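You operate a simulated robot arm through the tools that you are given. There is no shell and no other tool. Be economical: measure what you need, move in short steps, check, and stop when the job is done.

Carry out the task below with a simulated two-armed robot. There is one attempt and no reset: what you move stays moved.

TASK
On the top of the check bench, fold the white cloth in half, so that its two short edges meet.

The check looks at the end state, three seconds after you hand in, the way a careful person would. Anything else that was tipped, shoved, dropped, spilled or broken makes it a failure. Flat cloth is picked up by pressing the open fingertips on it (5 to 10 N) and closing them slowly along it; thin cloth reads only 2 to 8 mm in the jaws.

THE ROBOT
Two 7-joint arms with two-finger parallel grippers on one trunk, on a base that drives. Base frame: it is fixed to the floor where the robot stands at the start and does not move with it; the origin is under the middle of the robot, x ahead of it, y to its left, z up; the surface under the hand at the start is at about z = 880. Units: mm, degrees, N and s.
The left shoulder is at the start at [62, 197, 1104], the right one opposite. With the tool pointing down near the work surface each hand reaches from about 320 to 720 mm from the robot's upright axis, wherever it stands, measured 20 degrees to its own side. Places, roughly: top of the check bench [600, 400, 900]. Payload 1.57 kg a hand.
The tool frame of a hand sits at the grasp point between the pads (the TCP): z along the fingers, y along the line on which they close. The tips reach 30 mm beyond it. The gripper opens to 110 mm. The fingers are 24 mm wide and 12 mm thick; the gripper's body (48 by 112 mm) begins 78 mm behind the TCP.
Orientation is that of the tool frame in the base frame, as a unit quaternion [x, y, z, w]. With the fingers straight down and closing along the base's y, the tool's x points along the base's -x, its y along +y and its z along -z.

THE INTERFACE
- The arms move only by the tool step_arm. It takes "left_series", "right_series" or both (then of equal length, played together; a hand with none holds still); each is a list of rows, each a list of 3 entries, a list of its own where there are three numbers: the turn, a rotation vector about the tool's x, y, z in units of 8 degrees (1.0 is 8 degrees), then the shift along the tool's x, y, z in units of 40 mm (1.0 is 40 mm), then the opening in per cent of the stroke, from 0 (shut) to 100 (fully open). In form: [[[ax, ay, az], [tx, ty, tz], gripper], ...]. A call has 1 to 8 rows; each row shifts and turns the commanded pose from where the row before left it, along the tool's axes as they then stand. A call with a number of a shift or a turn outside -1 to 1 is refused whole. Rows are played at 5 a second. More than 50 mm and 8.6 degrees between two rows, or a gripper value outside its range, and nothing of the call is played. Where a pose cannot be reached the arm comes as near as it can. A force on the tool above 40 N (or 10 N above the force at the start of the call, whichever is more), or a blocked arm, ends the call early, and 0.2 s more pass. Each finger travels about 72 mm/s and halts on what it meets, pressing with about 40 N; the grip force reading is that of the motor and also rises with nothing between the fingers. The clock runs only during rows and for 0.2 s after the last one: add rows that do not move to give the fingers time. It gives the time, the measured TCP pose, the force on the tool (base axes), the opening and the grip force at its end, in the units of the frame above (readings bear some noise), with the torque about the TCP (base axes, N m) and any sound that the robot's microphone picked up, and new pictures: "views" is both (left out), scene, wrist or none (wrist: the cameras of the hands that moved).
- Cameras (640 x 400 px; columns grow to the right, rows downward): "scene" is now at [90.7, -28.5, 1671.8]; the picture's right is [-0.44, -0.90, 0.00], its down [-0.80, 0.39, -0.45] and it looks along [0.40, -0.20, -0.89] (base axes); focal length 281 px, centre (320, 200). "left" rides on the left gripper at [70, -16, -141] in its tool frame; the picture's right is [0.23, 0.97, 0.00], its down [-0.85, 0.20, -0.48] and it looks along [-0.47, 0.11, 0.88] (tool axes); focal length 222 px, centre (320, 200). "right" rides on the right gripper at [70, 16, -141] in its tool frame; the picture's right is [-0.23, 0.97, 0.00], its down [-0.85, -0.20, -0.48] and it looks along [-0.47, -0.11, 0.88] (tool axes); focal length 222 px, centre (320, 200). There is no depth. A picture from a camera that has moved, and an enlarged one, comes with that camera's place and axes in the base frame and with its lens.
- raise_lower(by): slides the trunk up (or, below 0, down) by that many mm; the arms and the scene camera ride with it, the base frame stays. It gives what a move gives, with no picture.
- drive_base(legs): drives the robot by 1 to 6 legs, each [ahead, left, turn to the left] in mm, mm and degrees, along the robot's own axes; the way and the turn of a leg run together, so that a leg with both is an arc; at most 1500 mm and 180 degrees a leg. The arms and the cameras ride along, it lands a little off, and it stops where it bumps. It gives what a move gives, and a new picture of the scene camera.
- turn_head(pan, tilt): turns the head with the scene camera to pan (to the left, within 86 degrees either way) and tilt (down, from -29 to 69), counted from straight ahead of the robot. It gives what a move gives, and a new picture of the scene camera.
- enlarge(camera, box): a new picture of the part [left, top, right, bottom] of that camera's present view, enlarged. No time passes.
- job_done(): hands the job in; it is judged then, once.

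Go step by step. Nothing tells you exact positions but the pictures and the camera data: compare them with the known pose of the tool, close in by small moves and look again before you grip or let go. The budget is 120 turns and 260 pictures, counting those below and the enlarged ones. Unless the task says otherwise, let go and move clear before handing in.

The tools are called after "Call:" as name(argument=value, ...) on one line, values as JSON. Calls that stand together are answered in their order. step_arm: Moves the arms, as the interface text tells. Its arguments: {"type":"object","properties":{"left_series":{"type":"array","items":{"type":"array"}},"right_series":{"type":"array","items":{"type":"array"}},"views":{"type":"string","enum":["both","scene","wrist","none"]}},"required":[]} The other tools are called the same way: raise_lower (by) slides the trunk up or down; drive_base (legs) drives the base; turn_head (pan, tilt) turns the head that bears the scene camera; enlarge (camera, box) takes an enlarged picture of a part of a camera's view; job_done () hands the job in.

At the start:

```text
time_s: 0.0
left_ee_pos: [440.5, 93.1, 1100.7]
left_tool_rot: [-0.001, 1.0, 0.0, -0.002]
left_force: [-0.4, 0.8, 0.4]
left_torque: [-0.02, 0.01, 0.04]
left_finger_gap: 110.1
left_finger_force: 0.0
right_ee_pos: [399.1, -207.8, 1038.0]
right_tool_rot: [0.0, 1.0, 0.0, -0.001]
right_force: [0.0, 0.4, -0.4]
right_torque: [-0.01, -0.01, 0.0]
right_finger_gap: 110.0
right_finger_force: 0.0
trunk travel left (down, up): [-700.0, 290.0]
robot x, y, heading: [-0.2, 0.8, -0.1]
head pan, tilt: [-26.1, 63.3]
```

scene: 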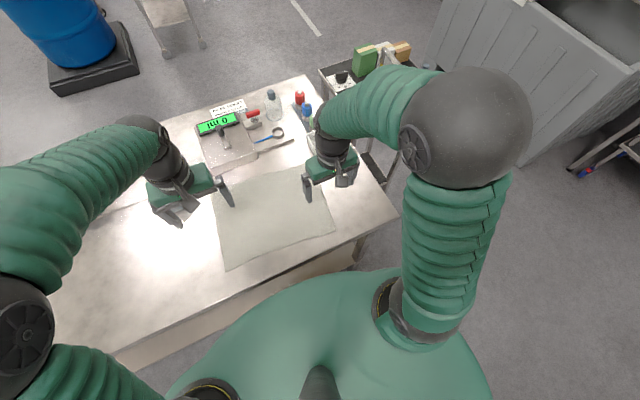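
right: 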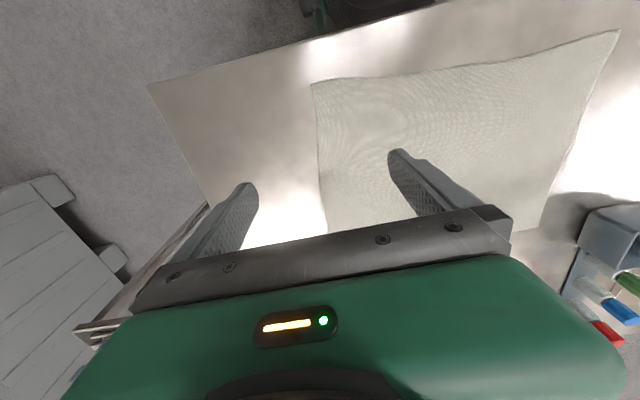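
left: 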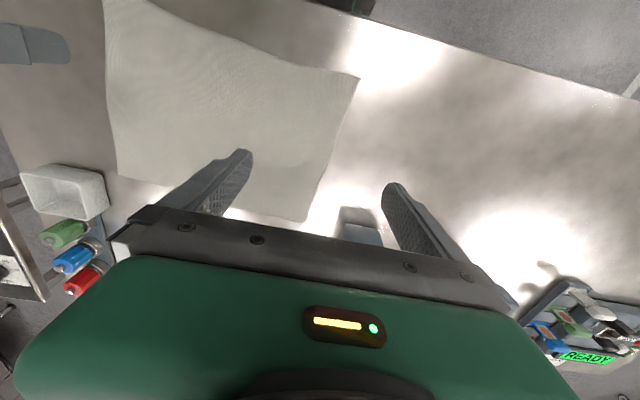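

The cloth lies flat with its long side along y. I put its corners at about NL(361,130), FL(620,107), FR(597,-233) and NR(334,-203). I'll look closer before driving.

Call:
enlarge(camera="scene", box=[180, 70, 420, 280])

Call:
turn_head(pan=-60, tilt=50)

Call:
turn_head(pan=40, tilt=50)

```text
1.90 times, centred on (300, 175) of scene
camera zoom: at [90.7, -28.5, 1671.8], right [-0.44, -0.9, 0.0], down [-0.8, 0.39, -0.45], along [0.4, -0.2, -0.89], focal length 536 px, centre (358, 248)
```

zoom: 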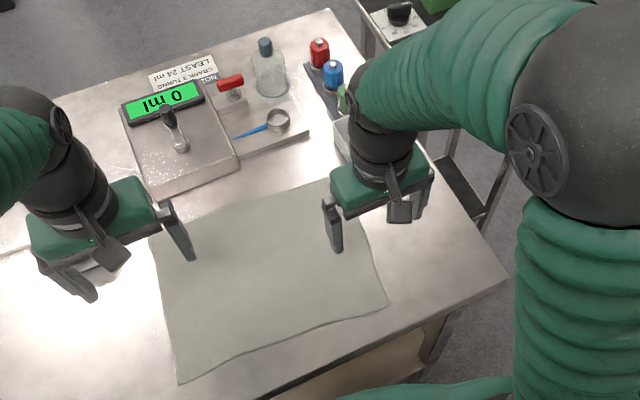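

```text
time_s: 1.0
left_ee_pos: [439.4, 93.5, 1100.8]
left_tool_rot: [0.0, 1.0, 0.0, 0.0]
left_force: [0.2, 0.5, 1.1]
left_torque: [0.02, 0.03, -0.02]
left_finger_gap: 110.2
left_finger_force: 0.0
right_ee_pos: [399.8, -208.0, 1038.1]
right_tool_rot: [-0.001, 1.0, 0.001, 0.0]
right_force: [-0.9, 0.3, -0.2]
right_torque: [0.01, 0.0, 0.01]
right_finger_gap: 110.0
right_finger_force: 0.0
trunk travel left (down, up): [-700.0, 290.0]
robot x, y, heading: [-0.2, -2.7, -0.1]
head pan, tilt: [-60.0, 50.0]
camera scene: at [72.7, -67.6, 1688.2], right [-0.87, -0.5, 0.0], down [-0.38, 0.66, -0.64], along [0.32, -0.56, -0.77], focal length 281 px, centre (320, 200)
```

scene: 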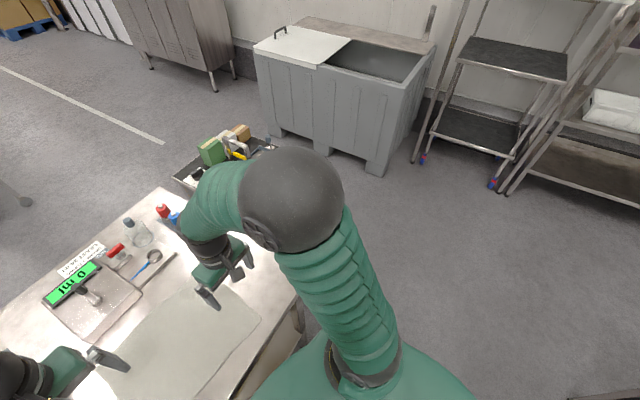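

```text
time_s: 2.8
left_ee_pos: [440.6, 92.3, 1100.0]
left_tool_rot: [-0.001, 1.0, 0.0, 0.0]
left_force: [-0.4, 0.4, 0.9]
left_torque: [0.02, 0.01, 0.04]
left_finger_gap: 110.1
left_finger_force: 0.2
right_ee_pos: [398.1, -208.3, 1039.6]
right_tool_rot: [0.0, 1.0, 0.0, 0.0]
right_force: [0.3, 0.0, 0.1]
right_torque: [0.04, 0.01, 0.0]
right_finger_gap: 110.3
right_finger_force: 0.0
trunk travel left (down, up): [-700.0, 290.0]
robot x, y, heading: [-0.7, 0.2, -0.0]
head pan, tilt: [40.0, 50.0]
camera scene: at [93.3, 48.6, 1688.2], right [0.64, -0.77, 0.0], down [-0.59, -0.49, -0.64], along [0.49, 0.41, -0.77], focal length 281 px, centre (320, 200)
```

scene: 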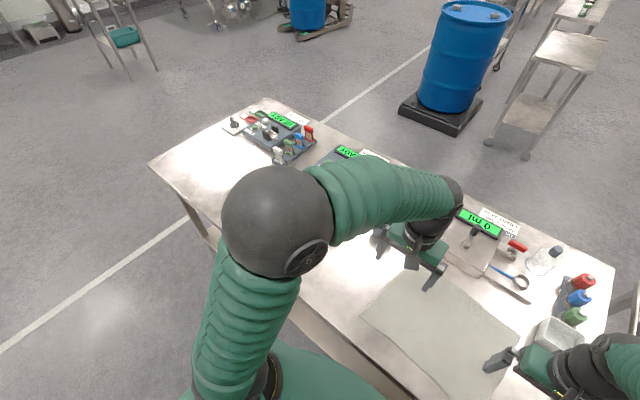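

The left and right sides of the floor look clear. I'll fold the left short edge onto the right one. First I drive left so that edge is in front of me, and turn the head to look at it.

Call:
drive_base(legs=[[0, 120, 0]])

Call:
turn_head(pan=-10, tilt=60)

```text
time_s: 4.0
left_ee_pos: [440.6, 186.3, 1101.1]
left_tool_rot: [0.003, 1.0, 0.01, 0.0]
left_force: [-0.5, -1.6, 0.2]
left_torque: [0.17, 0.04, 0.0]
left_finger_gap: 109.8
left_finger_force: 0.0
right_ee_pos: [397.9, -111.8, 1032.7]
right_tool_rot: [0.002, 1.0, 0.012, -0.001]
right_force: [-0.5, -2.3, -0.2]
right_torque: [0.14, 0.01, -0.04]
right_finger_gap: 109.9
right_finger_force: 0.1
trunk travel left (down, up): [-700.0, 290.0]
robot x, y, heading: [2.5, 118.8, -0.3]
head pan, tilt: [40.0, 50.0]
camera scene: at [93.5, 126.8, 1688.9], right [0.64, -0.77, -0.02], down [-0.59, -0.47, -0.65], along [0.49, 0.43, -0.76], focal length 281 px, centre (320, 200)
```

scene: 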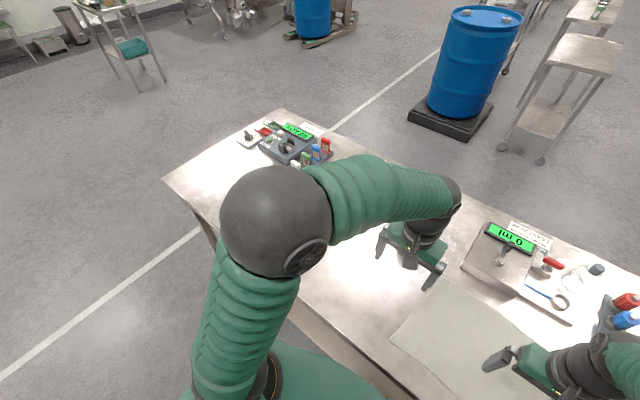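

```text
time_s: 5.2
left_ee_pos: [438.7, 227.5, 1099.2]
left_tool_rot: [0.001, 1.0, -0.007, 0.0]
left_force: [0.3, 0.4, 0.2]
left_torque: [-0.05, 0.02, 0.0]
left_finger_gap: 109.9
left_finger_force: 0.1
right_ee_pos: [397.0, -73.0, 1040.9]
right_tool_rot: [0.002, 1.0, -0.008, 0.0]
right_force: [0.7, 0.0, -0.6]
right_torque: [-0.02, 0.01, 0.01]
right_finger_gap: 110.4
right_finger_force: 0.0
trunk travel left (down, up): [-700.0, 290.0]
robot x, y, heading: [4.2, 120.0, 0.1]
head pan, tilt: [-10.0, 60.0]
camera scene: at [99.9, 128.6, 1675.6], right [-0.17, -0.98, 0.01], down [-0.85, 0.14, -0.5], along [0.49, -0.1, -0.87], focal length 281 px, centre (320, 200)
```

scene: 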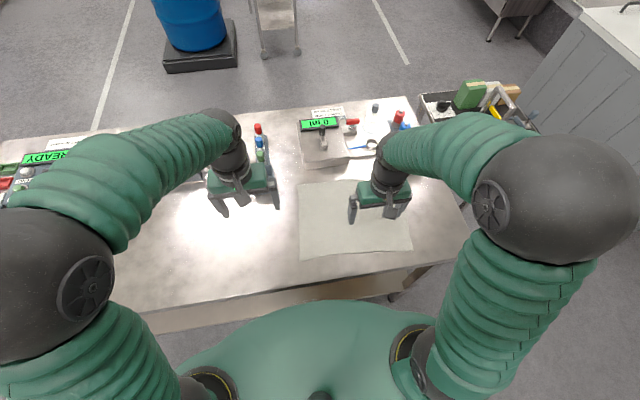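

Driving sways the arms, then they settle. Now both hands go to hover over the left edge corners, and then I turn them diagonal to the corners.

Call:
step_arm(left_series=[[[0, 0, 0], [-0.815, -0.68, 0.5], 60], [[0, 0, 0], [-0.815, -0.68, 0.5], 60], [[0, 0, 0], [-0.815, -0.68, 0.5], 60], [[0, 0, 0], [-0.815, -0.68, 0.5], 60], [[0, 0, 0], [-0.815, -0.68, 0.5], 40], [[0, 0, 0], [0, 0, 0], 40], [[0, 0, 0], [0, 0, 0], 40]], right_series=[[[0, 0, 0], [0.105, 0.925, 0.2], 60], [[0, 0, 0], [0.105, 0.925, 0.2], 60], [[0, 0, 0], [0.105, 0.925, 0.2], 60], [[0, 0, 0], [0.105, 0.925, 0.2], 60], [[0, 0, 0], [0.105, 0.925, 0.2], 40], [[0, 0, 0], [0, 0, 0], 40], [[0, 0, 0], [0, 0, 0], 40]], views="none")

Call:
step_arm(left_series=[[[0, 0, -1], [0, 0, 0], 40], [[0, 0, -1], [0, 0, 0], 40], [[0, 0, -1], [0, 0, 0], 40], [[0, 0, -1], [0, 0, 0], 40], [[0, 0, -1], [0, 0, 0], 40], [[0, 0, 0], [0, 0, 0], 40], [[0, 0, 0], [0, 0, 0], 40], [[0, 0, 0], [0, 0, 0], 40]], right_series=[[[0, 0, 1], [0, 0, 0], 40], [[0, 0, 1], [0, 0, 0], 40], [[0, 0, 1], [0, 0, 0], 40], [[0, 0, 1], [0, 0, 0], 40], [[0, 0, 1], [0, 0, 0], 40], [[0, 0, 1], [0, 0, 0], 40], [[0, 0, 0], [0, 0, 0], 40], [[0, 0, 0], [0, 0, 0], 40]])

```text
time_s: 6.8
left_ee_pos: [603.0, 80.7, 1003.6]
left_tool_rot: [0.001, 1.0, -0.004, 0.001]
left_force: [-0.2, 0.1, -0.3]
left_torque: [-0.02, -0.02, 0.01]
left_finger_gap: 44.0
left_finger_force: 0.1
right_ee_pos: [374.8, 103.0, 998.8]
right_tool_rot: [0.002, 1.0, -0.003, 0.0]
right_force: [0.5, 0.8, 0.0]
right_torque: [0.0, -0.04, 0.03]
right_finger_gap: 43.9
right_finger_force: 0.0
trunk travel left (down, up): [-700.0, 290.0]
robot x, y, heading: [-2.0, 116.4, -0.1]
head pan, tilt: [-10.0, 60.0]
```

```text
time_s: 8.6
left_ee_pos: [602.8, 76.7, 1000.9]
left_tool_rot: [-0.34, 0.94, -0.001, 0.0]
left_force: [-0.5, -0.7, 0.4]
left_torque: [0.01, 0.01, -0.02]
left_finger_gap: 43.8
left_finger_force: 0.2
right_ee_pos: [386.5, 86.3, 1004.1]
right_tool_rot: [0.428, 0.904, 0.004, 0.006]
right_force: [-0.1, -0.1, -0.1]
right_torque: [0.01, 0.0, 0.0]
right_finger_gap: 44.0
right_finger_force: 0.0
trunk travel left (down, up): [-700.0, 290.0]
robot x, y, heading: [3.0, 121.8, -0.3]
head pan, tilt: [-10.0, 60.0]
camera scene: at [100.9, 106.8, 1676.1], right [-0.17, -0.98, 0.0], down [-0.85, 0.15, -0.5], along [0.49, -0.09, -0.87], focal length 281 px, centre (320, 200)
camera right: at [354.6, 150.3, 1144.2], right [0.9, 0.44, 0.01], down [0.38, -0.79, 0.48], along [0.22, -0.43, -0.88], focal length 222 px, centre (320, 200)
camera left: at [559.1, 18.7, 1143.5], right [-0.8, 0.6, 0.0], down [0.53, 0.7, 0.48], along [0.29, 0.38, -0.88], focal length 222 px, centre (320, 200)
```

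scene: 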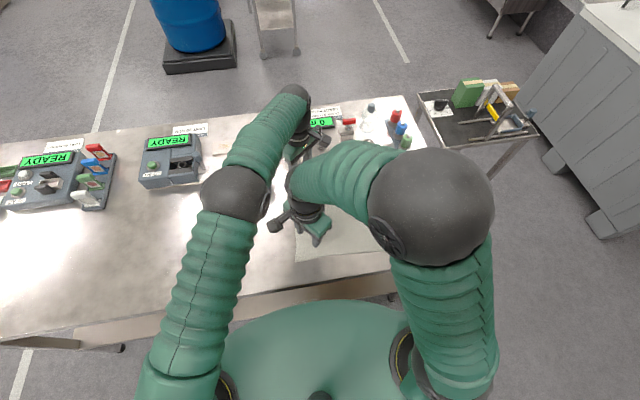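
right: 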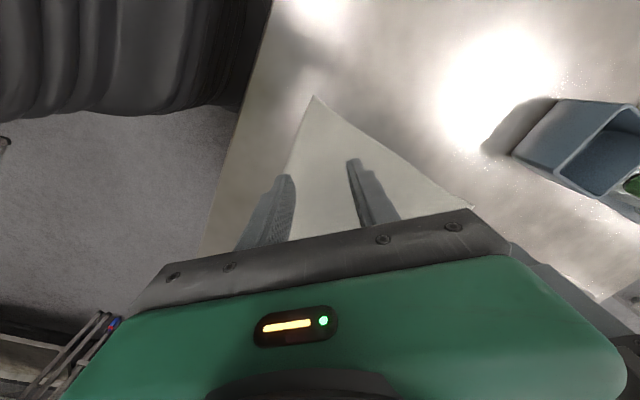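
left: 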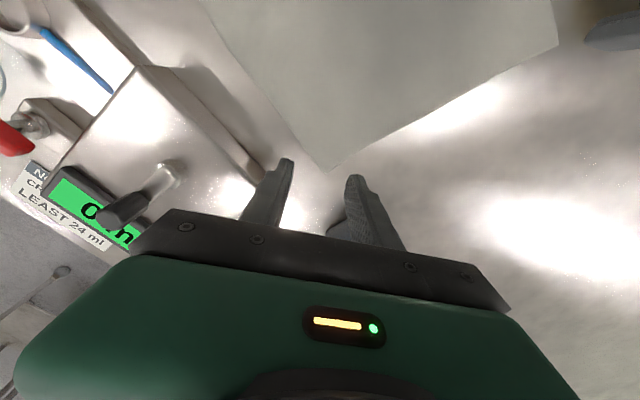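

The corners measured from the wrist cameras are FL ≈ (612,106) and NL ≈ (358,132). I'll take a still reading to get settled poses.

Call:
step_arm(left_series=[[[0, 0, 0], [0, 0, 0], 30], [[0, 0, 0], [0, 0, 0], 30], [[0, 0, 0], [0, 0, 0], 30], [[0, 0, 0], [0, 0, 0], 30], [[0, 0, 0], [0, 0, 0], 30]], right_series=[[[0, 0, 0], [0, 0, 0], 30], [[0, 0, 0], [0, 0, 0], 30], [[0, 0, 0], [0, 0, 0], 30], [[0, 0, 0], [0, 0, 0], 30], [[0, 0, 0], [0, 0, 0], 30]], views="none")

```text
time_s: 9.8
left_ee_pos: [601.6, 74.8, 1000.7]
left_tool_rot: [-0.34, 0.941, -0.002, 0.0]
left_force: [-0.4, 0.3, 0.2]
left_torque: [0.02, 0.01, -0.01]
left_finger_gap: 32.9
left_finger_force: 0.0
right_ee_pos: [387.4, 86.2, 1003.3]
right_tool_rot: [0.428, 0.904, 0.004, 0.004]
right_force: [-0.2, 0.2, 0.5]
right_torque: [0.0, 0.02, -0.01]
right_finger_gap: 33.2
right_finger_force: 0.0
trunk travel left (down, up): [-700.0, 290.0]
robot x, y, heading: [-0.1, 120.0, -0.1]
head pan, tilt: [-10.0, 60.0]
```

Call:
step_arm(left_series=[[[0, 0, 0], [-0.015, 0.22, 0.4], 30], [[0, 0, 0], [-0.015, 0.21, 0.4], 30], [[0, 0, 0], [0, 0, 0.4], 30], [[0, 0, 0], [0, 0, 0.4], 30], [[0, 0, 0], [0, 0, 0], 30], [[0, 0, 0], [0, 0, 0], 30], [[0, 0, 0], [0, 0, 0], 30]], right_series=[[[0, 0, 0], [0.35, 0.09, 0.4], 30], [[0, 0, 0], [0.35, 0.08, 0.4], 30], [[0, 0, 0], [0, 0, 0.4], 30], [[0, 0, 0], [0, 0, 0.4], 30], [[0, 0, 0], [0, 0, 0], 30], [[0, 0, 0], [0, 0, 0], 30], [[0, 0, 0], [0, 0, 0], 30]], views="both")

```text
time_s: 10.7
left_ee_pos: [591.9, 86.8, 949.5]
left_tool_rot: [-0.339, 0.941, -0.002, 0.001]
left_force: [0.0, -0.2, 0.0]
left_torque: [0.04, -0.01, -0.01]
left_finger_gap: 32.9
left_finger_force: 0.1
right_ee_pos: [416.1, 102.9, 1003.6]
right_tool_rot: [0.465, 0.882, 0.067, 0.04]
right_force: [0.3, -1.1, 0.5]
right_torque: [0.0, 0.02, -0.02]
right_finger_gap: 32.9
right_finger_force: 0.0
trunk travel left (down, up): [-700.0, 290.0]
robot x, y, heading: [-2.2, 119.9, -0.2]
head pan, tilt: [-10.0, 60.0]
stopped in row 4 (right hand): the arm was blocked; the commanded pose is now the measured one
camera scene: at [101.7, 106.2, 1675.1], right [-0.17, -0.98, 0.0], down [-0.85, 0.15, -0.5], along [0.49, -0.09, -0.87], focal length 281 px, centre (320, 200)
camera right: at [372.7, 159.2, 1144.7], right [0.92, 0.36, 0.15], down [0.26, -0.86, 0.45], along [0.29, -0.37, -0.88], focal length 222 px, centre (320, 200)
camera left: at [548.5, 30.7, 1091.5], right [-0.8, 0.6, 0.0], down [0.53, 0.7, 0.48], along [0.29, 0.38, -0.88], focal length 222 px, centre (320, 200)
```

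scene: 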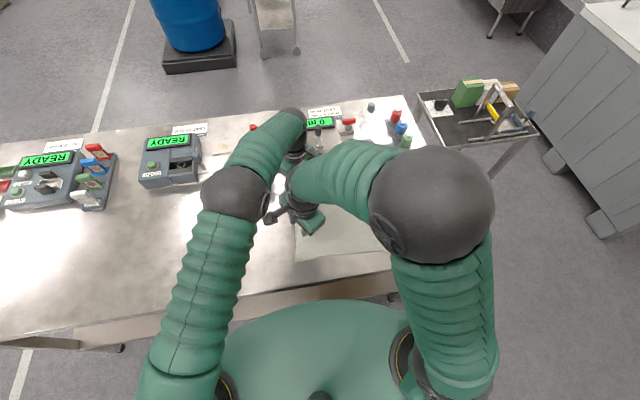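
right: 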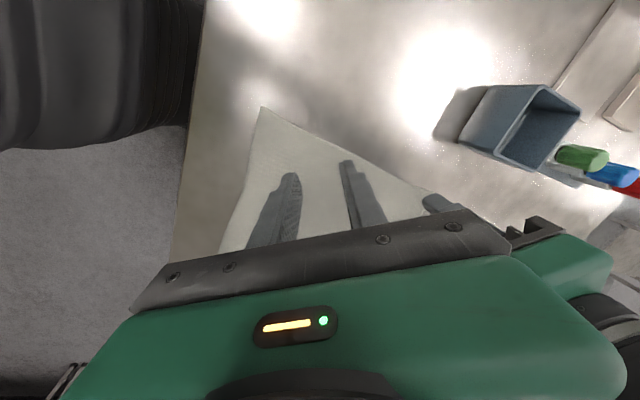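
left: 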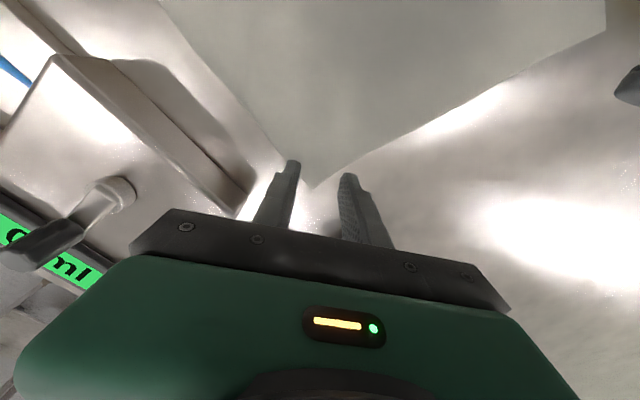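

The right arm can't reach the near corner with that wrist turn. If the robot stands turned about 30° to the right, the right hand is at near-right and the left hand at far-left. So I'll raise the hands and re-station.

Call:
step_arm(left_series=[[[0, 0, 0], [0, 0, -0.8], 30], [[0, 0, 0], [0, 0, -0.8], 30], [[0, 0, 0], [0, 0, -0.8], 30], [[0, 0, 0], [0, 0, 0], 30], [[0, 0, 0], [0, 0, 0], 30]], right_series=[[[0, 0, -0.5], [-0.4, -0.6, -0.3], 30], [[0, 0, -0.5], [-0.4, -0.6, -0.3], 30], [[0, 0, -0.5], [-0.4, -0.6, -0.3], 30], [[0, 0, 0], [0, 0, 0], 30], [[0, 0, 0], [0, 0, 0], 30]], views="none")

Call:
drive_base(legs=[[-60, 0, 0], [0, 0, -30], [-40, 255, 0]])

Call:
step_arm(left_series=[[[0, 0, 0], [0, 0, 0], 30], [[0, 0, 0], [0, 0, 0], 30], [[0, 0, 0], [0, 0, 0], 30], [[0, 0, 0], [0, 0, 0], 30], [[0, 0, 0], [0, 0, 0], 30], [[0, 0, 0], [0, 0, 0], 30], [[0, 0, 0], [0, 0, 0], 30]], right_series=[[[0, 0, 0], [0, 0, 0], 30], [[0, 0, 0], [0, 0, 0], 30], [[0, 0, 0], [0, 0, 0], 30], [[0, 0, 0], [0, 0, 0], 30], [[0, 0, 0], [0, 0, 0], 30], [[0, 0, 0], [0, 0, 0], 30], [[0, 0, 0], [0, 0, 0], 30]], views="both")

```text
time_s: 11.9
left_ee_pos: [589.4, 89.5, 1045.7]
left_tool_rot: [-0.34, 0.94, -0.002, 0.001]
left_force: [-1.3, -0.1, 0.4]
left_torque: [0.02, 0.03, -0.01]
left_finger_gap: 33.2
left_finger_force: 0.0
right_ee_pos: [382.6, 27.5, 1030.5]
right_tool_rot: [0.359, 0.93, 0.063, 0.045]
right_force: [-0.2, 0.3, -1.3]
right_torque: [0.03, 0.02, -0.02]
right_finger_gap: 33.1
right_finger_force: 0.2
trunk travel left (down, up): [-700.0, 290.0]
robot x, y, heading: [1.8, 115.5, -0.1]
head pan, tilt: [-10.0, 60.0]
```

```text
time_s: 15.8
left_ee_pos: [524.2, 27.7, 1043.5]
left_tool_rot: [-0.083, 0.997, 0.002, 0.002]
left_force: [-0.1, 0.1, 0.1]
left_torque: [0.0, -0.02, 0.02]
left_finger_gap: 33.1
left_finger_force: 0.0
right_ee_pos: [311.4, 77.8, 1027.5]
right_tool_rot: [0.59, 0.803, 0.054, 0.058]
right_force: [0.0, 0.2, -0.6]
right_torque: [0.01, -0.04, -0.01]
right_finger_gap: 33.1
right_finger_force: 0.0
trunk travel left (down, up): [-700.0, 290.0]
robot x, y, heading: [35.3, 358.1, -30.2]
head pan, tilt: [-10.0, 60.0]
camera scene: at [108.2, 284.4, 1675.3], right [-0.65, -0.76, -0.01], down [-0.66, 0.57, -0.5], along [0.38, -0.32, -0.87], focal length 281 px, centre (320, 200)
```

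scene: 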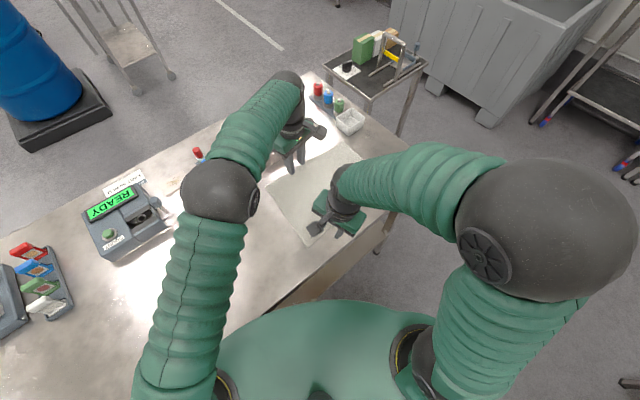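

```text
time_s: 17.4
left_ee_pos: [526.4, 34.5, 1046.9]
left_tool_rot: [-0.082, 0.997, -0.002, 0.001]
left_force: [0.4, 0.6, 0.7]
left_torque: [0.02, -0.01, 0.01]
left_finger_gap: 33.0
left_finger_force: 0.1
right_ee_pos: [316.8, 85.0, 1028.9]
right_tool_rot: [0.591, 0.803, 0.05, 0.06]
right_force: [-0.6, 0.3, -0.3]
right_torque: [-0.03, 0.0, 0.0]
right_finger_gap: 32.7
right_finger_force: 0.0
trunk travel left (down, up): [-700.0, 290.0]
robot x, y, heading: [34.4, 360.5, -30.3]
head pan, tilt: [-10.0, 60.0]
camera scene: at [113.6, 294.8, 1675.5], right [-0.65, -0.76, 0.0], down [-0.66, 0.56, -0.5], along [0.38, -0.32, -0.87], focal length 281 px, centre (320, 200)
camera right: at [289.4, 155.5, 1168.8], right [0.99, 0.07, 0.16], down [-0.01, -0.88, 0.47], along [0.17, -0.47, -0.87], focal length 222 px, centre (320, 200)
camera left: at [459.4, 7.2, 1188.1], right [-0.38, 0.92, 0.0], down [0.81, 0.34, 0.48], along [0.44, 0.18, -0.88], focal length 222 px, centre (320, 200)
```

scene: 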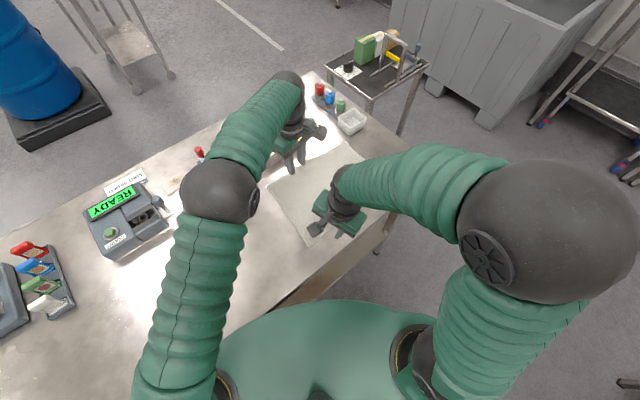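
right: 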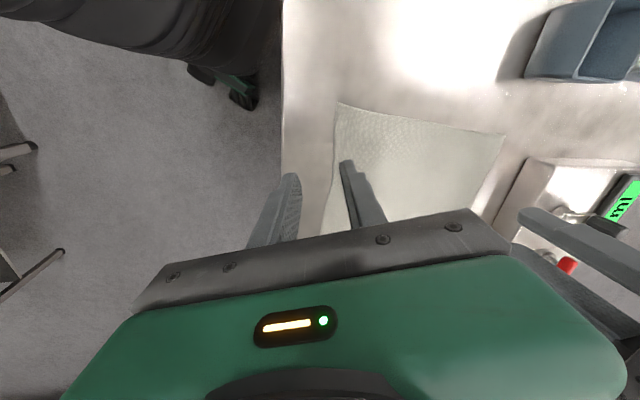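
left: 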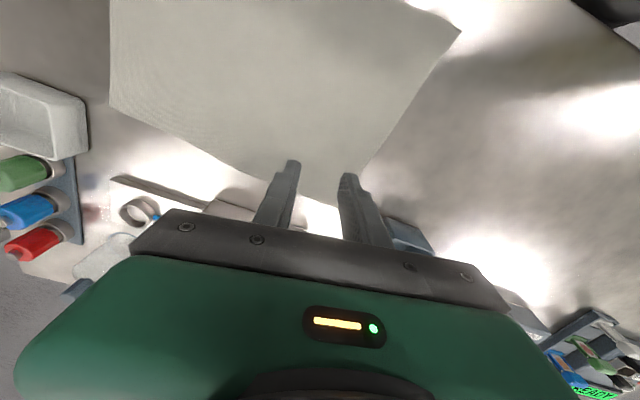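

Much better geometry now. Next I level the right hand and turn both hands to the corner diagonals.

Call:
step_arm(left_series=[[[0, 0, -0.95], [0, 0, 0], 30], [[0, 0, -0.95], [0, 0, 0], 30], [[0, 0, -0.95], [0, 0, 0], 30], [[0, 0, -0.95], [0, 0, 0], 30], [[0, 0, 0], [0, 0, 0], 30], [[0, 0, 0], [0, 0, 0], 30], [[0, 0, 0], [0, 0, 0], 30], [[0, 0, 0], [0, 0, 0], 30]], right_series=[[[0.53, 0.17, 0], [0, 0, 0], 30], [[0.53, 0.17, 0], [0, 0, 0], 30], [[0, 0, -1], [0, 0, 0], 30], [[0, 0, -1], [0, 0, 0], 30], [[0, 0, -1], [0, 0, 0], 30], [[0, 0, 0], [0, 0, 0], 30], [[0, 0, 0], [0, 0, 0], 30], [[0, 0, 0], [0, 0, 0], 30]], views="none")

```text
time_s: 19.2
left_ee_pos: [527.0, 35.5, 1045.3]
left_tool_rot: [-0.341, 0.94, -0.003, 0.0]
left_force: [0.4, 0.5, 0.0]
left_torque: [0.0, -0.02, 0.01]
left_finger_gap: 33.0
left_finger_force: 0.1
right_ee_pos: [316.6, 87.0, 1029.9]
right_tool_rot: [0.411, 0.912, 0.004, -0.002]
right_force: [-0.2, 0.0, -0.7]
right_torque: [-0.02, 0.0, 0.01]
right_finger_gap: 32.8
right_finger_force: 0.1
trunk travel left (down, up): [-700.0, 290.0]
robot x, y, heading: [31.8, 359.7, -30.4]
head pan, tilt: [-10.0, 60.0]
```

Call:
step_arm(left_series=[[[0, 0, 0], [-0.526, 0, 0.625], 30], [[0, 0, 0], [-0.526, 0, 0.625], 30], [[0, 0, 0], [-0.526, 0, 0.625], 30], [[0, 0, 0], [-0.526, 0, 0.625], 30], [[0, 0, 0], [0, 0, 0], 30], [[0, 0, 0], [0, 0, 0], 30], [[0, 0, 0], [0, 0, 0], 30], [[0, 0, 0], [0, 0, 0], 30]], right_series=[[[0, 0, 0], [-0.1225, 0.375, 0.53], 30], [[0, 0, 0], [-0.1225, 0.375, 0.53], 30], [[0, 0, 0], [-0.1225, 0.375, 0.53], 30], [[0, 0, 0], [-0.1225, 0.375, 0.53], 30], [[0, 0, 0], [0, 0, 0], 30], [[0, 0, 0], [0, 0, 0], 30], [[0, 0, 0], [0, 0, 0], 30], [[0, 0, 0], [0, 0, 0], 30]], views="wrist")

```text
time_s: 21.0
left_ee_pos: [592.1, 90.4, 943.7]
left_tool_rot: [-0.34, 0.94, -0.003, 0.0]
left_force: [0.0, 1.1, 0.4]
left_torque: [0.02, -0.01, 0.04]
left_finger_gap: 33.1
left_finger_force: 0.0
right_ee_pos: [374.7, 112.1, 941.8]
right_tool_rot: [0.412, 0.911, 0.004, -0.002]
right_force: [0.4, 0.1, -0.9]
right_torque: [-0.01, -0.03, 0.02]
right_finger_gap: 33.1
right_finger_force: 0.1
trunk travel left (down, up): [-700.0, 290.0]
robot x, y, heading: [37.0, 358.3, -30.6]
head pan, tilt: [-10.0, 60.0]
camera right: at [341.9, 175.2, 1084.4], right [0.88, 0.47, 0.0], down [0.42, -0.78, 0.47], along [0.23, -0.41, -0.88], focal length 222 px, centre (320, 200)
camera left: at [549.3, 33.6, 1086.2], right [-0.8, 0.6, 0.0], down [0.53, 0.7, 0.48], along [0.29, 0.38, -0.88], focal length 222 px, centre (320, 200)
```

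right: 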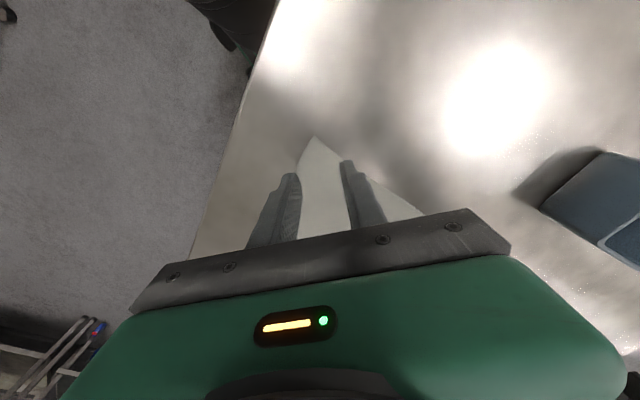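
left: 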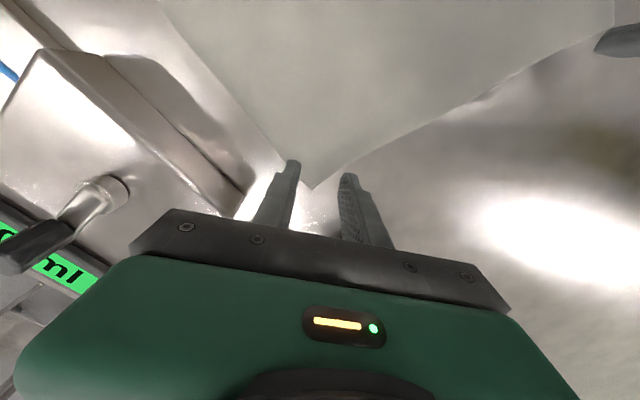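

Both hands are well placed over their corners. Now I lower towards contact.

Call:
step_arm(left_series=[[[0, 0, 0], [0, 0, 0.25], 30], [[0, 0, 0], [0, 0, 0.25], 30], [[0, 0, 0], [0, 0, 0.15], 30], [[0, 0, 0], [0, 0, 0.05], 30], [[0, 0, 0], [0, 0, 0], 30], [[0, 0, 0], [0, 0, 0], 30]], right_series=[[[0, 0, 0], [0.08, 0.12, 0.25], 30], [[0, 0, 0], [0, 0, 0.25], 30], [[0, 0, 0], [0, 0, 0.15], 30], [[0, 0, 0], [0, 0, 0], 30], [[0, 0, 0], [0, 0, 0], 30], [[0, 0, 0], [0, 0, 0], 30]], views="wrist")

```text
time_s: 22.4
left_ee_pos: [592.9, 90.5, 916.8]
left_tool_rot: [-0.341, 0.94, -0.002, 0.0]
left_force: [-0.3, -0.2, 0.3]
left_torque: [-0.03, -0.01, 0.0]
left_finger_gap: 33.3
left_finger_force: 0.1
right_ee_pos: [376.1, 118.3, 917.4]
right_tool_rot: [0.412, 0.911, 0.004, -0.002]
right_force: [-0.1, -1.0, 0.2]
right_torque: [0.0, 0.02, -0.02]
right_finger_gap: 33.1
right_finger_force: 0.1
trunk travel left (down, up): [-700.0, 290.0]
robot x, y, heading: [35.8, 356.1, -30.5]
head pan, tilt: [-10.0, 60.0]
camera right: at [343.8, 180.9, 1059.2], right [0.88, 0.47, 0.0], down [0.42, -0.78, 0.47], along [0.23, -0.41, -0.88], focal length 222 px, centre (320, 200)
camera left: at [549.8, 33.7, 1059.0], right [-0.8, 0.6, 0.0], down [0.53, 0.7, 0.48], along [0.29, 0.38, -0.88], focal length 222 px, centre (320, 200)
```

right: 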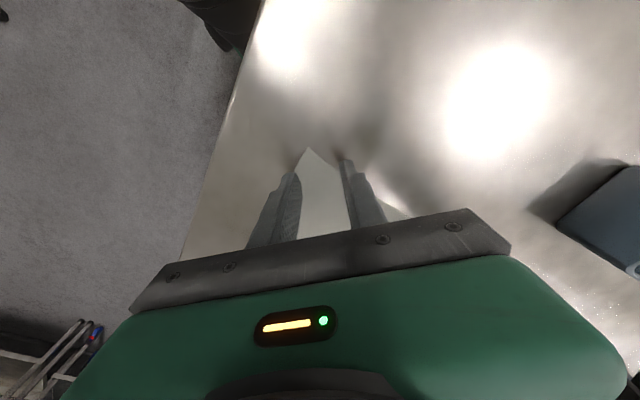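
left: 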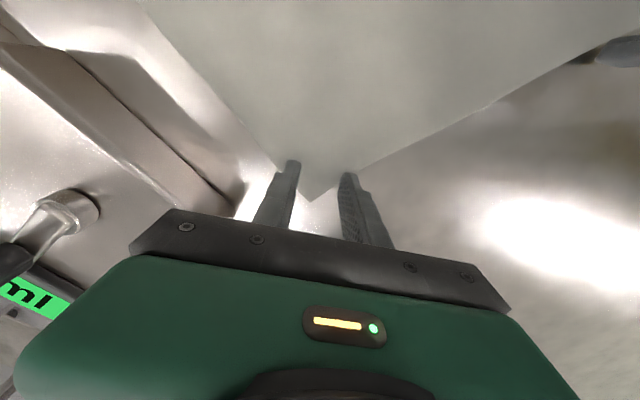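

Call:
step_arm(left_series=[[[0, 0, 0], [0, 0, 0.05], 30], [[0, 0, 0], [0, 0, 0.05], 30], [[0, 0, 0], [0, 0, 0.05], 30], [[0, 0, 0], [0, 0, 0], 30], [[0, 0, 0], [0, 0, 0], 30]], right_series=[[[0, 0, 0], [0, 0, 0.05], 30], [[0, 0, 0], [0, 0, 0.05], 30], [[0, 0, 0], [0, 0, 0.05], 30], [[0, 0, 0], [0, 0, 0], 30], [[0, 0, 0], [0, 0, 0], 30]], views="none")

```text
time_s: 23.6
left_ee_pos: [593.3, 90.9, 911.4]
left_tool_rot: [-0.341, 0.94, -0.003, 0.0]
left_force: [0.0, 0.1, 2.8]
left_torque: [0.01, -0.04, -0.02]
left_finger_gap: 33.0
left_finger_force: 0.0
right_ee_pos: [376.5, 119.3, 912.6]
right_tool_rot: [0.411, 0.912, 0.003, -0.002]
right_force: [0.2, 0.4, 1.1]
right_torque: [0.0, -0.02, -0.01]
right_finger_gap: 33.4
right_finger_force: 0.0
trunk travel left (down, up): [-700.0, 290.0]
robot x, y, heading: [34.7, 361.7, -30.4]
head pan, tilt: [-10.0, 60.0]
```

Contact is just beginning on both sides. I press a little more.

Call:
step_arm(left_series=[[[0, 0, 0], [0, 0, 0.03], 30], [[0, 0, 0], [0, 0, 0.03], 30], [[0, 0, 0], [0, 0, 0], 30], [[0, 0, 0], [0, 0, 0], 30]], right_series=[[[0, 0, 0], [0, 0, 0.04], 30], [[0, 0, 0], [0, 0, 0.04], 30], [[0, 0, 0], [0, 0, 0], 30], [[0, 0, 0], [0, 0, 0], 30]], views="none")

```text
time_s: 24.6
left_ee_pos: [591.1, 90.9, 911.5]
left_tool_rot: [-0.341, 0.94, -0.003, 0.0]
left_force: [2.3, 0.3, 12.4]
left_torque: [0.07, 0.08, -0.03]
left_finger_gap: 32.2
left_finger_force: 0.0
right_ee_pos: [375.8, 118.9, 911.6]
right_tool_rot: [0.411, 0.911, 0.004, 0.0]
right_force: [3.0, -3.1, 22.7]
right_torque: [-0.5, 0.17, 0.08]
right_finger_gap: 33.1
right_finger_force: 0.1
trunk travel left (down, up): [-700.0, 290.0]
robot x, y, heading: [35.1, 359.5, -30.3]
head pan, tilt: [-10.0, 60.0]
```

Call:
step_arm(left_series=[[[0, 0, 0], [0, 0, -0.018], 30], [[0, 0, 0], [0, 0, 0], 30], [[0, 0, 0], [0, 0, 0], 30]], right_series=[[[0, 0, 0], [0, 0, -0.05], 30], [[0, 0, 0], [0, 0, 0], 30], [[0, 0, 0], [0, 0, 0], 30]], views="none")

```text
time_s: 25.4
left_ee_pos: [590.5, 91.1, 912.1]
left_tool_rot: [-0.341, 0.94, -0.003, 0.001]
left_force: [0.0, 0.8, 20.7]
left_torque: [0.2, 0.24, -0.02]
left_finger_gap: 32.7
left_finger_force: 0.0
right_ee_pos: [374.9, 120.6, 912.9]
right_tool_rot: [0.412, 0.911, 0.003, -0.002]
right_force: [0.2, -0.1, -0.1]
right_torque: [0.0, -0.03, 0.0]
right_finger_gap: 33.1
right_finger_force: 0.1
trunk travel left (down, up): [-700.0, 290.0]
robot x, y, heading: [34.1, 357.1, -30.3]
head pan, tilt: [-10.0, 60.0]
```

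Call:
step_arm(left_series=[[[0, 0, 0], [0, 0, -0.03], 30], [[0, 0, 0], [0, 0, 0], 30], [[0, 0, 0], [0, 0, 0], 30]], right_series=[[[0, 0, 0], [0, 0, 0.03], 30], [[0, 0, 0], [0, 0, 0], 30], [[0, 0, 0], [0, 0, 0], 30]], views="none")

```text
time_s: 26.2
left_ee_pos: [591.1, 90.7, 911.7]
left_tool_rot: [-0.341, 0.94, -0.003, 0.0]
left_force: [0.6, -0.8, 10.9]
left_torque: [0.06, 0.08, -0.03]
left_finger_gap: 32.6
left_finger_force: 0.0
right_ee_pos: [375.4, 122.4, 912.3]
right_tool_rot: [0.412, 0.911, 0.004, -0.001]
right_force: [-2.0, 1.0, 9.3]
right_torque: [-0.14, 0.15, -0.05]
right_finger_gap: 33.3
right_finger_force: 0.7
trunk travel left (down, up): [-700.0, 290.0]
robot x, y, heading: [35.8, 356.1, -30.2]
head pan, tilt: [-10.0, 60.0]
```

About 10 N on each. Now I close both hands slowly.

Call:
step_arm(left_series=[[[0, 0, 0], [0, 0, 0], 26], [[0, 0, 0], [0, 0, 0], 22], [[0, 0, 0], [0, 0, 0], 18], [[0, 0, 0], [0, 0, 0], 14], [[0, 0, 0], [0, 0, 0], 10], [[0, 0, 0], [0, 0, 0], 6], [[0, 0, 0], [0, 0, 0], 3], [[0, 0, 0], [0, 0, 0], 0]], right_series=[[[0, 0, 0], [0, 0, 0], 26], [[0, 0, 0], [0, 0, 0], 22], [[0, 0, 0], [0, 0, 0], 18], [[0, 0, 0], [0, 0, 0], 14], [[0, 0, 0], [0, 0, 0], 10], [[0, 0, 0], [0, 0, 0], 6], [[0, 0, 0], [0, 0, 0], 3], [[0, 0, 0], [0, 0, 0], 0]], views="wrist")

```text
time_s: 28.0
left_ee_pos: [590.2, 91.9, 911.9]
left_tool_rot: [-0.341, 0.94, -0.003, 0.0]
left_force: [-0.7, 0.8, 6.8]
left_torque: [0.01, 0.03, 0.0]
left_finger_gap: 0.0
left_finger_force: 21.5
right_ee_pos: [374.8, 120.4, 910.7]
right_tool_rot: [0.411, 0.911, 0.003, -0.001]
right_force: [1.4, -0.7, 14.4]
right_torque: [-0.13, -0.05, -0.02]
right_finger_gap: 1.8
right_finger_force: 23.6
trunk travel left (down, up): [-700.0, 290.0]
robot x, y, heading: [34.7, 356.3, -30.5]
head pan, tilt: [-10.0, 60.0]
camera right: at [342.3, 183.6, 1053.2], right [0.88, 0.47, 0.0], down [0.42, -0.78, 0.47], along [0.23, -0.41, -0.88], focal length 222 px, centre (320, 200)
camera left: at [548.1, 34.6, 1053.8], right [-0.8, 0.6, -0.01], down [0.53, 0.7, 0.48], along [0.29, 0.38, -0.88], focal length 222 px, centre (320, 200)
```

right: 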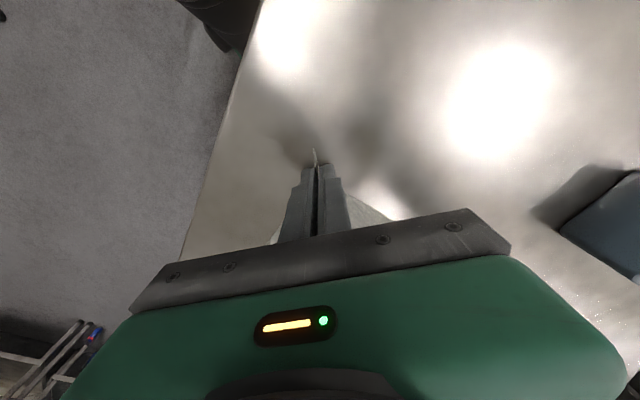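
left: 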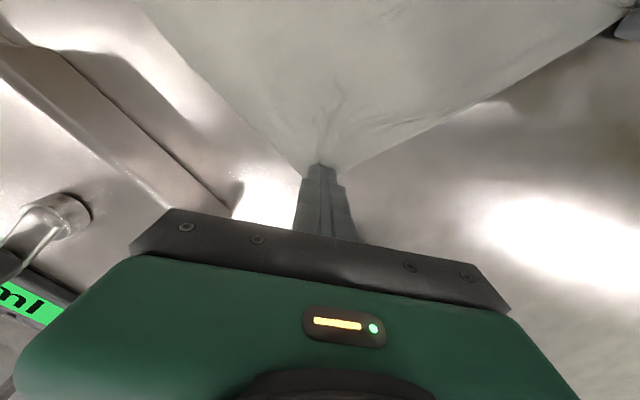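

The right hand shows cloth in its jaws. The left is uncertain, so I'll lift slightly to check.

Call:
step_arm(left_series=[[[0, 0, 0], [0, 0, -0.2], 0], [[0, 0, 0], [0, 0, -0.3], 0], [[0, 0, 0], [0, 0, -0.3], 0], [[0, 0, 0], [0, 0, 0], 0], [[0, 0, 0], [0, 0, 0], 0]], right_series=[[[0, 0, 0], [0, 0, -0.2], 0], [[0, 0, 0], [0, 0, -0.3], 0], [[0, 0, 0], [0, 0, -0.3], 0], [[0, 0, 0], [0, 0, 0], 0], [[0, 0, 0], [0, 0, 0], 0]], views="wrist")

```text
time_s: 29.2
left_ee_pos: [592.2, 90.9, 943.6]
left_tool_rot: [-0.341, 0.94, -0.003, 0.0]
left_force: [0.5, 0.2, -0.8]
left_torque: [-0.02, 0.02, -0.02]
left_finger_gap: 0.0
left_finger_force: 20.8
right_ee_pos: [375.7, 119.3, 943.2]
right_tool_rot: [0.411, 0.912, 0.004, -0.002]
right_force: [-0.3, 0.3, 0.0]
right_torque: [-0.03, 0.03, -0.01]
right_finger_gap: 1.8
right_finger_force: 23.7
trunk travel left (down, up): [-700.0, 290.0]
robot x, y, heading: [35.4, 355.9, -30.4]
head pan, tilt: [-10.0, 60.0]
camera right: at [342.2, 182.3, 1085.0], right [0.88, 0.47, 0.0], down [0.42, -0.78, 0.47], along [0.23, -0.41, -0.88], focal length 222 px, centre (320, 200)
camera left: at [549.2, 33.9, 1085.2], right [-0.8, 0.6, 0.0], down [0.53, 0.7, 0.48], along [0.29, 0.38, -0.88], focal length 222 px, centre (320, 200)
```

right: 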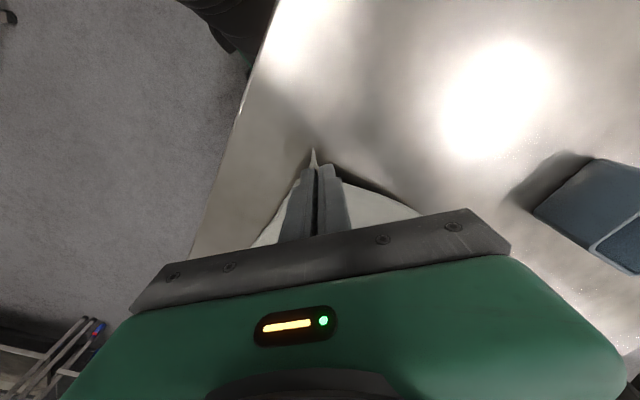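
left: 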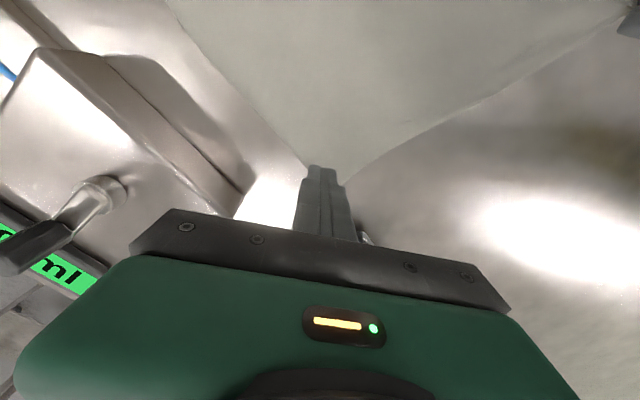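

The right hand holds its corner and the left missed. I reopen the left and look.

Call:
step_arm(left_series=[[[0, 0, 0], [0, 0, 0], 20], [[0, 0, 0], [0, 0, 0], 36], [[0, 0, 0], [0, 0, 0], 36], [[0, 0, 0], [0, 0, 0], 36]], views="wrist")

```text
time_s: 30.2
left_ee_pos: [593.0, 89.6, 941.5]
left_tool_rot: [-0.341, 0.94, -0.002, 0.0]
left_force: [-0.5, 0.4, 0.0]
left_torque: [-0.01, -0.01, 0.02]
left_finger_gap: 39.5
left_finger_force: 0.1
right_ee_pos: [375.4, 118.9, 943.0]
right_tool_rot: [0.412, 0.911, 0.003, -0.002]
right_force: [0.0, 0.3, 0.6]
right_torque: [-0.01, 0.02, -0.01]
right_finger_gap: 1.9
right_finger_force: 23.7
trunk travel left (down, up): [-700.0, 290.0]
robot x, y, heading: [32.2, 361.9, -30.3]
head pan, tilt: [-10.0, 60.0]
camera left: at [549.6, 33.7, 1084.8], right [-0.8, 0.6, 0.0], down [0.53, 0.7, 0.48], along [0.29, 0.38, -0.88], focal length 222 px, centre (320, 200)
```

left: 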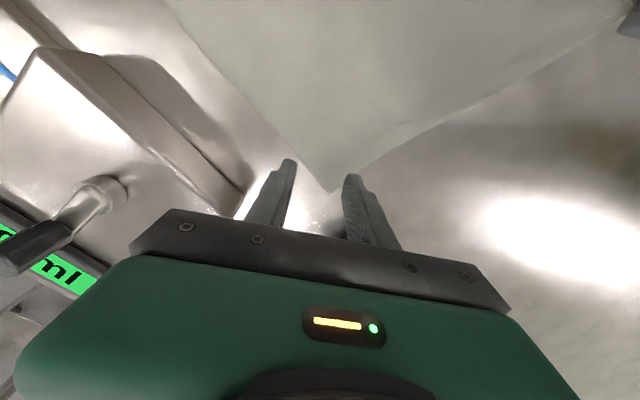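

Call:
step_arm(left_series=[[[0, 0, 0], [-0.06, 0.33, 0.25], 36], [[0, 0, 0], [0, 0, 0.25], 36], [[0, 0, 0], [0, 0, 0.15], 36], [[0, 0, 0], [0, 0, 0.05], 36], [[0, 0, 0], [0, 0, 0.03], 36], [[0, 0, 0], [0, 0, 0], 36], [[0, 0, 0], [0, 0, 0], 36]], views="wrist")

```text
time_s: 31.8
left_ee_pos: [585.3, 102.8, 915.2]
left_tool_rot: [-0.341, 0.94, -0.002, -0.001]
left_force: [0.2, 0.3, -0.1]
left_torque: [0.0, -0.03, -0.02]
left_finger_gap: 39.7
left_finger_force: 0.0
right_ee_pos: [374.5, 119.1, 943.3]
right_tool_rot: [0.411, 0.912, 0.004, -0.002]
right_force: [0.7, -0.3, 0.3]
right_torque: [0.02, 0.03, 0.0]
right_finger_gap: 2.0
right_finger_force: 23.0
trunk travel left (down, up): [-700.0, 290.0]
robot x, y, heading: [33.4, 358.9, -30.2]
head pan, tilt: [-10.0, 60.0]
camera left: at [542.5, 45.9, 1057.3], right [-0.8, 0.6, 0.0], down [0.53, 0.7, 0.48], along [0.29, 0.38, -0.88], focal length 222 px, centre (320, 200)
```

left: 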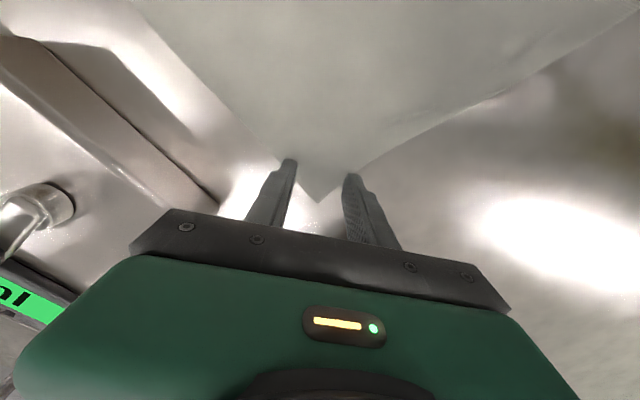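

Call:
step_arm(left_series=[[[0, 0, 0], [-0.12, 0, 0.04], 36], [[0, 0, 0], [0, 0, 0.04], 36], [[0, 0, 0], [0, 0, 0.03], 36], [[0, 0, 0], [0, 0, 0], 36], [[0, 0, 0], [0, 0, 0], 36]], views="none")

```text
time_s: 33.0
left_ee_pos: [588.8, 105.1, 910.1]
left_tool_rot: [-0.341, 0.94, -0.004, 0.0]
left_force: [3.0, 0.1, 17.2]
left_torque: [0.14, 0.15, -0.02]
left_finger_gap: 39.1
left_finger_force: 0.0
right_ee_pos: [374.3, 119.4, 943.0]
right_tool_rot: [0.412, 0.911, 0.002, -0.002]
right_force: [0.2, -0.3, -0.4]
right_torque: [0.0, 0.01, 0.0]
right_finger_gap: 2.0
right_finger_force: 23.7
trunk travel left (down, up): [-700.0, 290.0]
robot x, y, heading: [37.6, 358.8, -30.3]
head pan, tilt: [-10.0, 60.0]
```

Call:
step_arm(left_series=[[[0, 0, 0], [0, 0, -0.015], 36], [[0, 0, 0], [0, 0, 0], 33], [[0, 0, 0], [0, 0, 0], 30], [[0, 0, 0], [0, 0, 0], 27], [[0, 0, 0], [0, 0, 0], 24], [[0, 0, 0], [0, 0, 0], 21]], views="none")

Call:
step_arm(left_series=[[[0, 0, 0], [0, 0, 0], 18], [[0, 0, 0], [0, 0, 0], 15], [[0, 0, 0], [0, 0, 0], 12], [[0, 0, 0], [0, 0, 0], 9], [[0, 0, 0], [0, 0, 0], 6], [[0, 0, 0], [0, 0, 0], 3], [[0, 0, 0], [0, 0, 0], 0], [[0, 0, 0], [0, 0, 0], 0]], views="wrist")

```text
time_s: 34.4
left_ee_pos: [587.5, 104.6, 911.8]
left_tool_rot: [-0.34, 0.94, -0.003, 0.001]
left_force: [-1.4, 0.6, 15.7]
left_torque: [-0.04, 0.11, 0.01]
left_finger_gap: 23.5
left_finger_force: 0.2
right_ee_pos: [373.8, 120.9, 943.5]
right_tool_rot: [0.411, 0.911, 0.003, -0.001]
right_force: [1.5, 0.0, -0.3]
right_torque: [0.0, -0.02, 0.0]
right_finger_gap: 2.0
right_finger_force: 23.6
trunk travel left (down, up): [-700.0, 290.0]
robot x, y, heading: [37.5, 356.3, -30.3]
head pan, tilt: [-10.0, 60.0]
```

```text
time_s: 36.2
left_ee_pos: [587.4, 105.4, 911.9]
left_tool_rot: [-0.342, 0.94, -0.002, 0.0]
left_force: [-2.5, 0.5, 18.4]
left_torque: [0.0, 0.11, -0.01]
left_finger_gap: 0.2
left_finger_force: 21.3
right_ee_pos: [373.0, 119.8, 943.7]
right_tool_rot: [0.411, 0.912, 0.004, -0.001]
right_force: [2.3, -0.4, 0.2]
right_torque: [-0.04, -0.06, 0.0]
right_finger_gap: 1.7
right_finger_force: 23.9
trunk travel left (down, up): [-700.0, 290.0]
robot x, y, heading: [32.6, 360.5, -30.1]
head pan, tilt: [-10.0, 60.0]
camera left: at [544.2, 49.3, 1053.7], right [-0.8, 0.6, -0.01], down [0.53, 0.7, 0.48], along [0.29, 0.38, -0.88], focal length 222 px, centre (320, 200)
```

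left: 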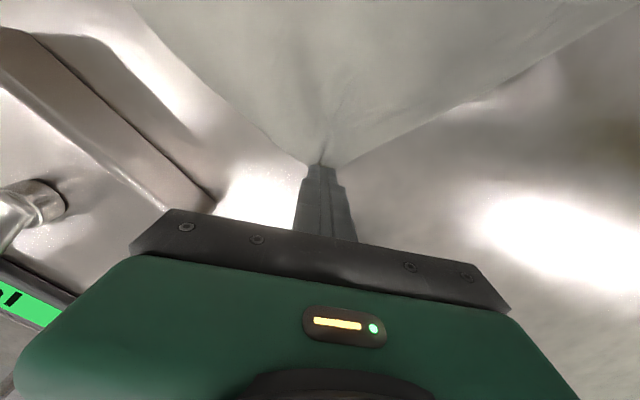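

Call:
step_arm(left_series=[[[0, 0, 0], [0, 0, -0.3], 0], [[0, 0, 0], [0, 0, -0.3], 0], [[0, 0, 0], [0, 0, 0], 0], [[0, 0, 0], [0, 0, 0], 0]], views="wrist")

```text
time_s: 37.2
left_ee_pos: [589.2, 106.3, 935.2]
left_tool_rot: [-0.341, 0.94, -0.001, 0.0]
left_force: [-0.7, -0.8, -0.2]
left_torque: [-0.04, -0.01, 0.02]
left_finger_gap: 0.0
left_finger_force: 21.3
right_ee_pos: [375.5, 118.7, 942.2]
right_tool_rot: [0.412, 0.911, 0.004, -0.002]
right_force: [0.7, 0.5, 0.4]
right_torque: [0.02, -0.01, 0.01]
right_finger_gap: 1.8
right_finger_force: 23.1
trunk travel left (down, up): [-700.0, 290.0]
robot x, y, heading: [35.4, 359.2, -30.2]
head pan, tilt: [-10.0, 60.0]
camera left: at [545.2, 49.5, 1076.3], right [-0.8, 0.6, 0.0], down [0.53, 0.7, 0.48], along [0.29, 0.38, -0.88], focal length 222 px, centre (320, 200)
```

left: 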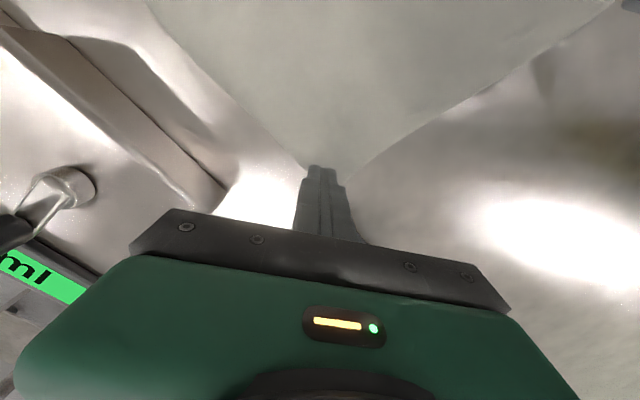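

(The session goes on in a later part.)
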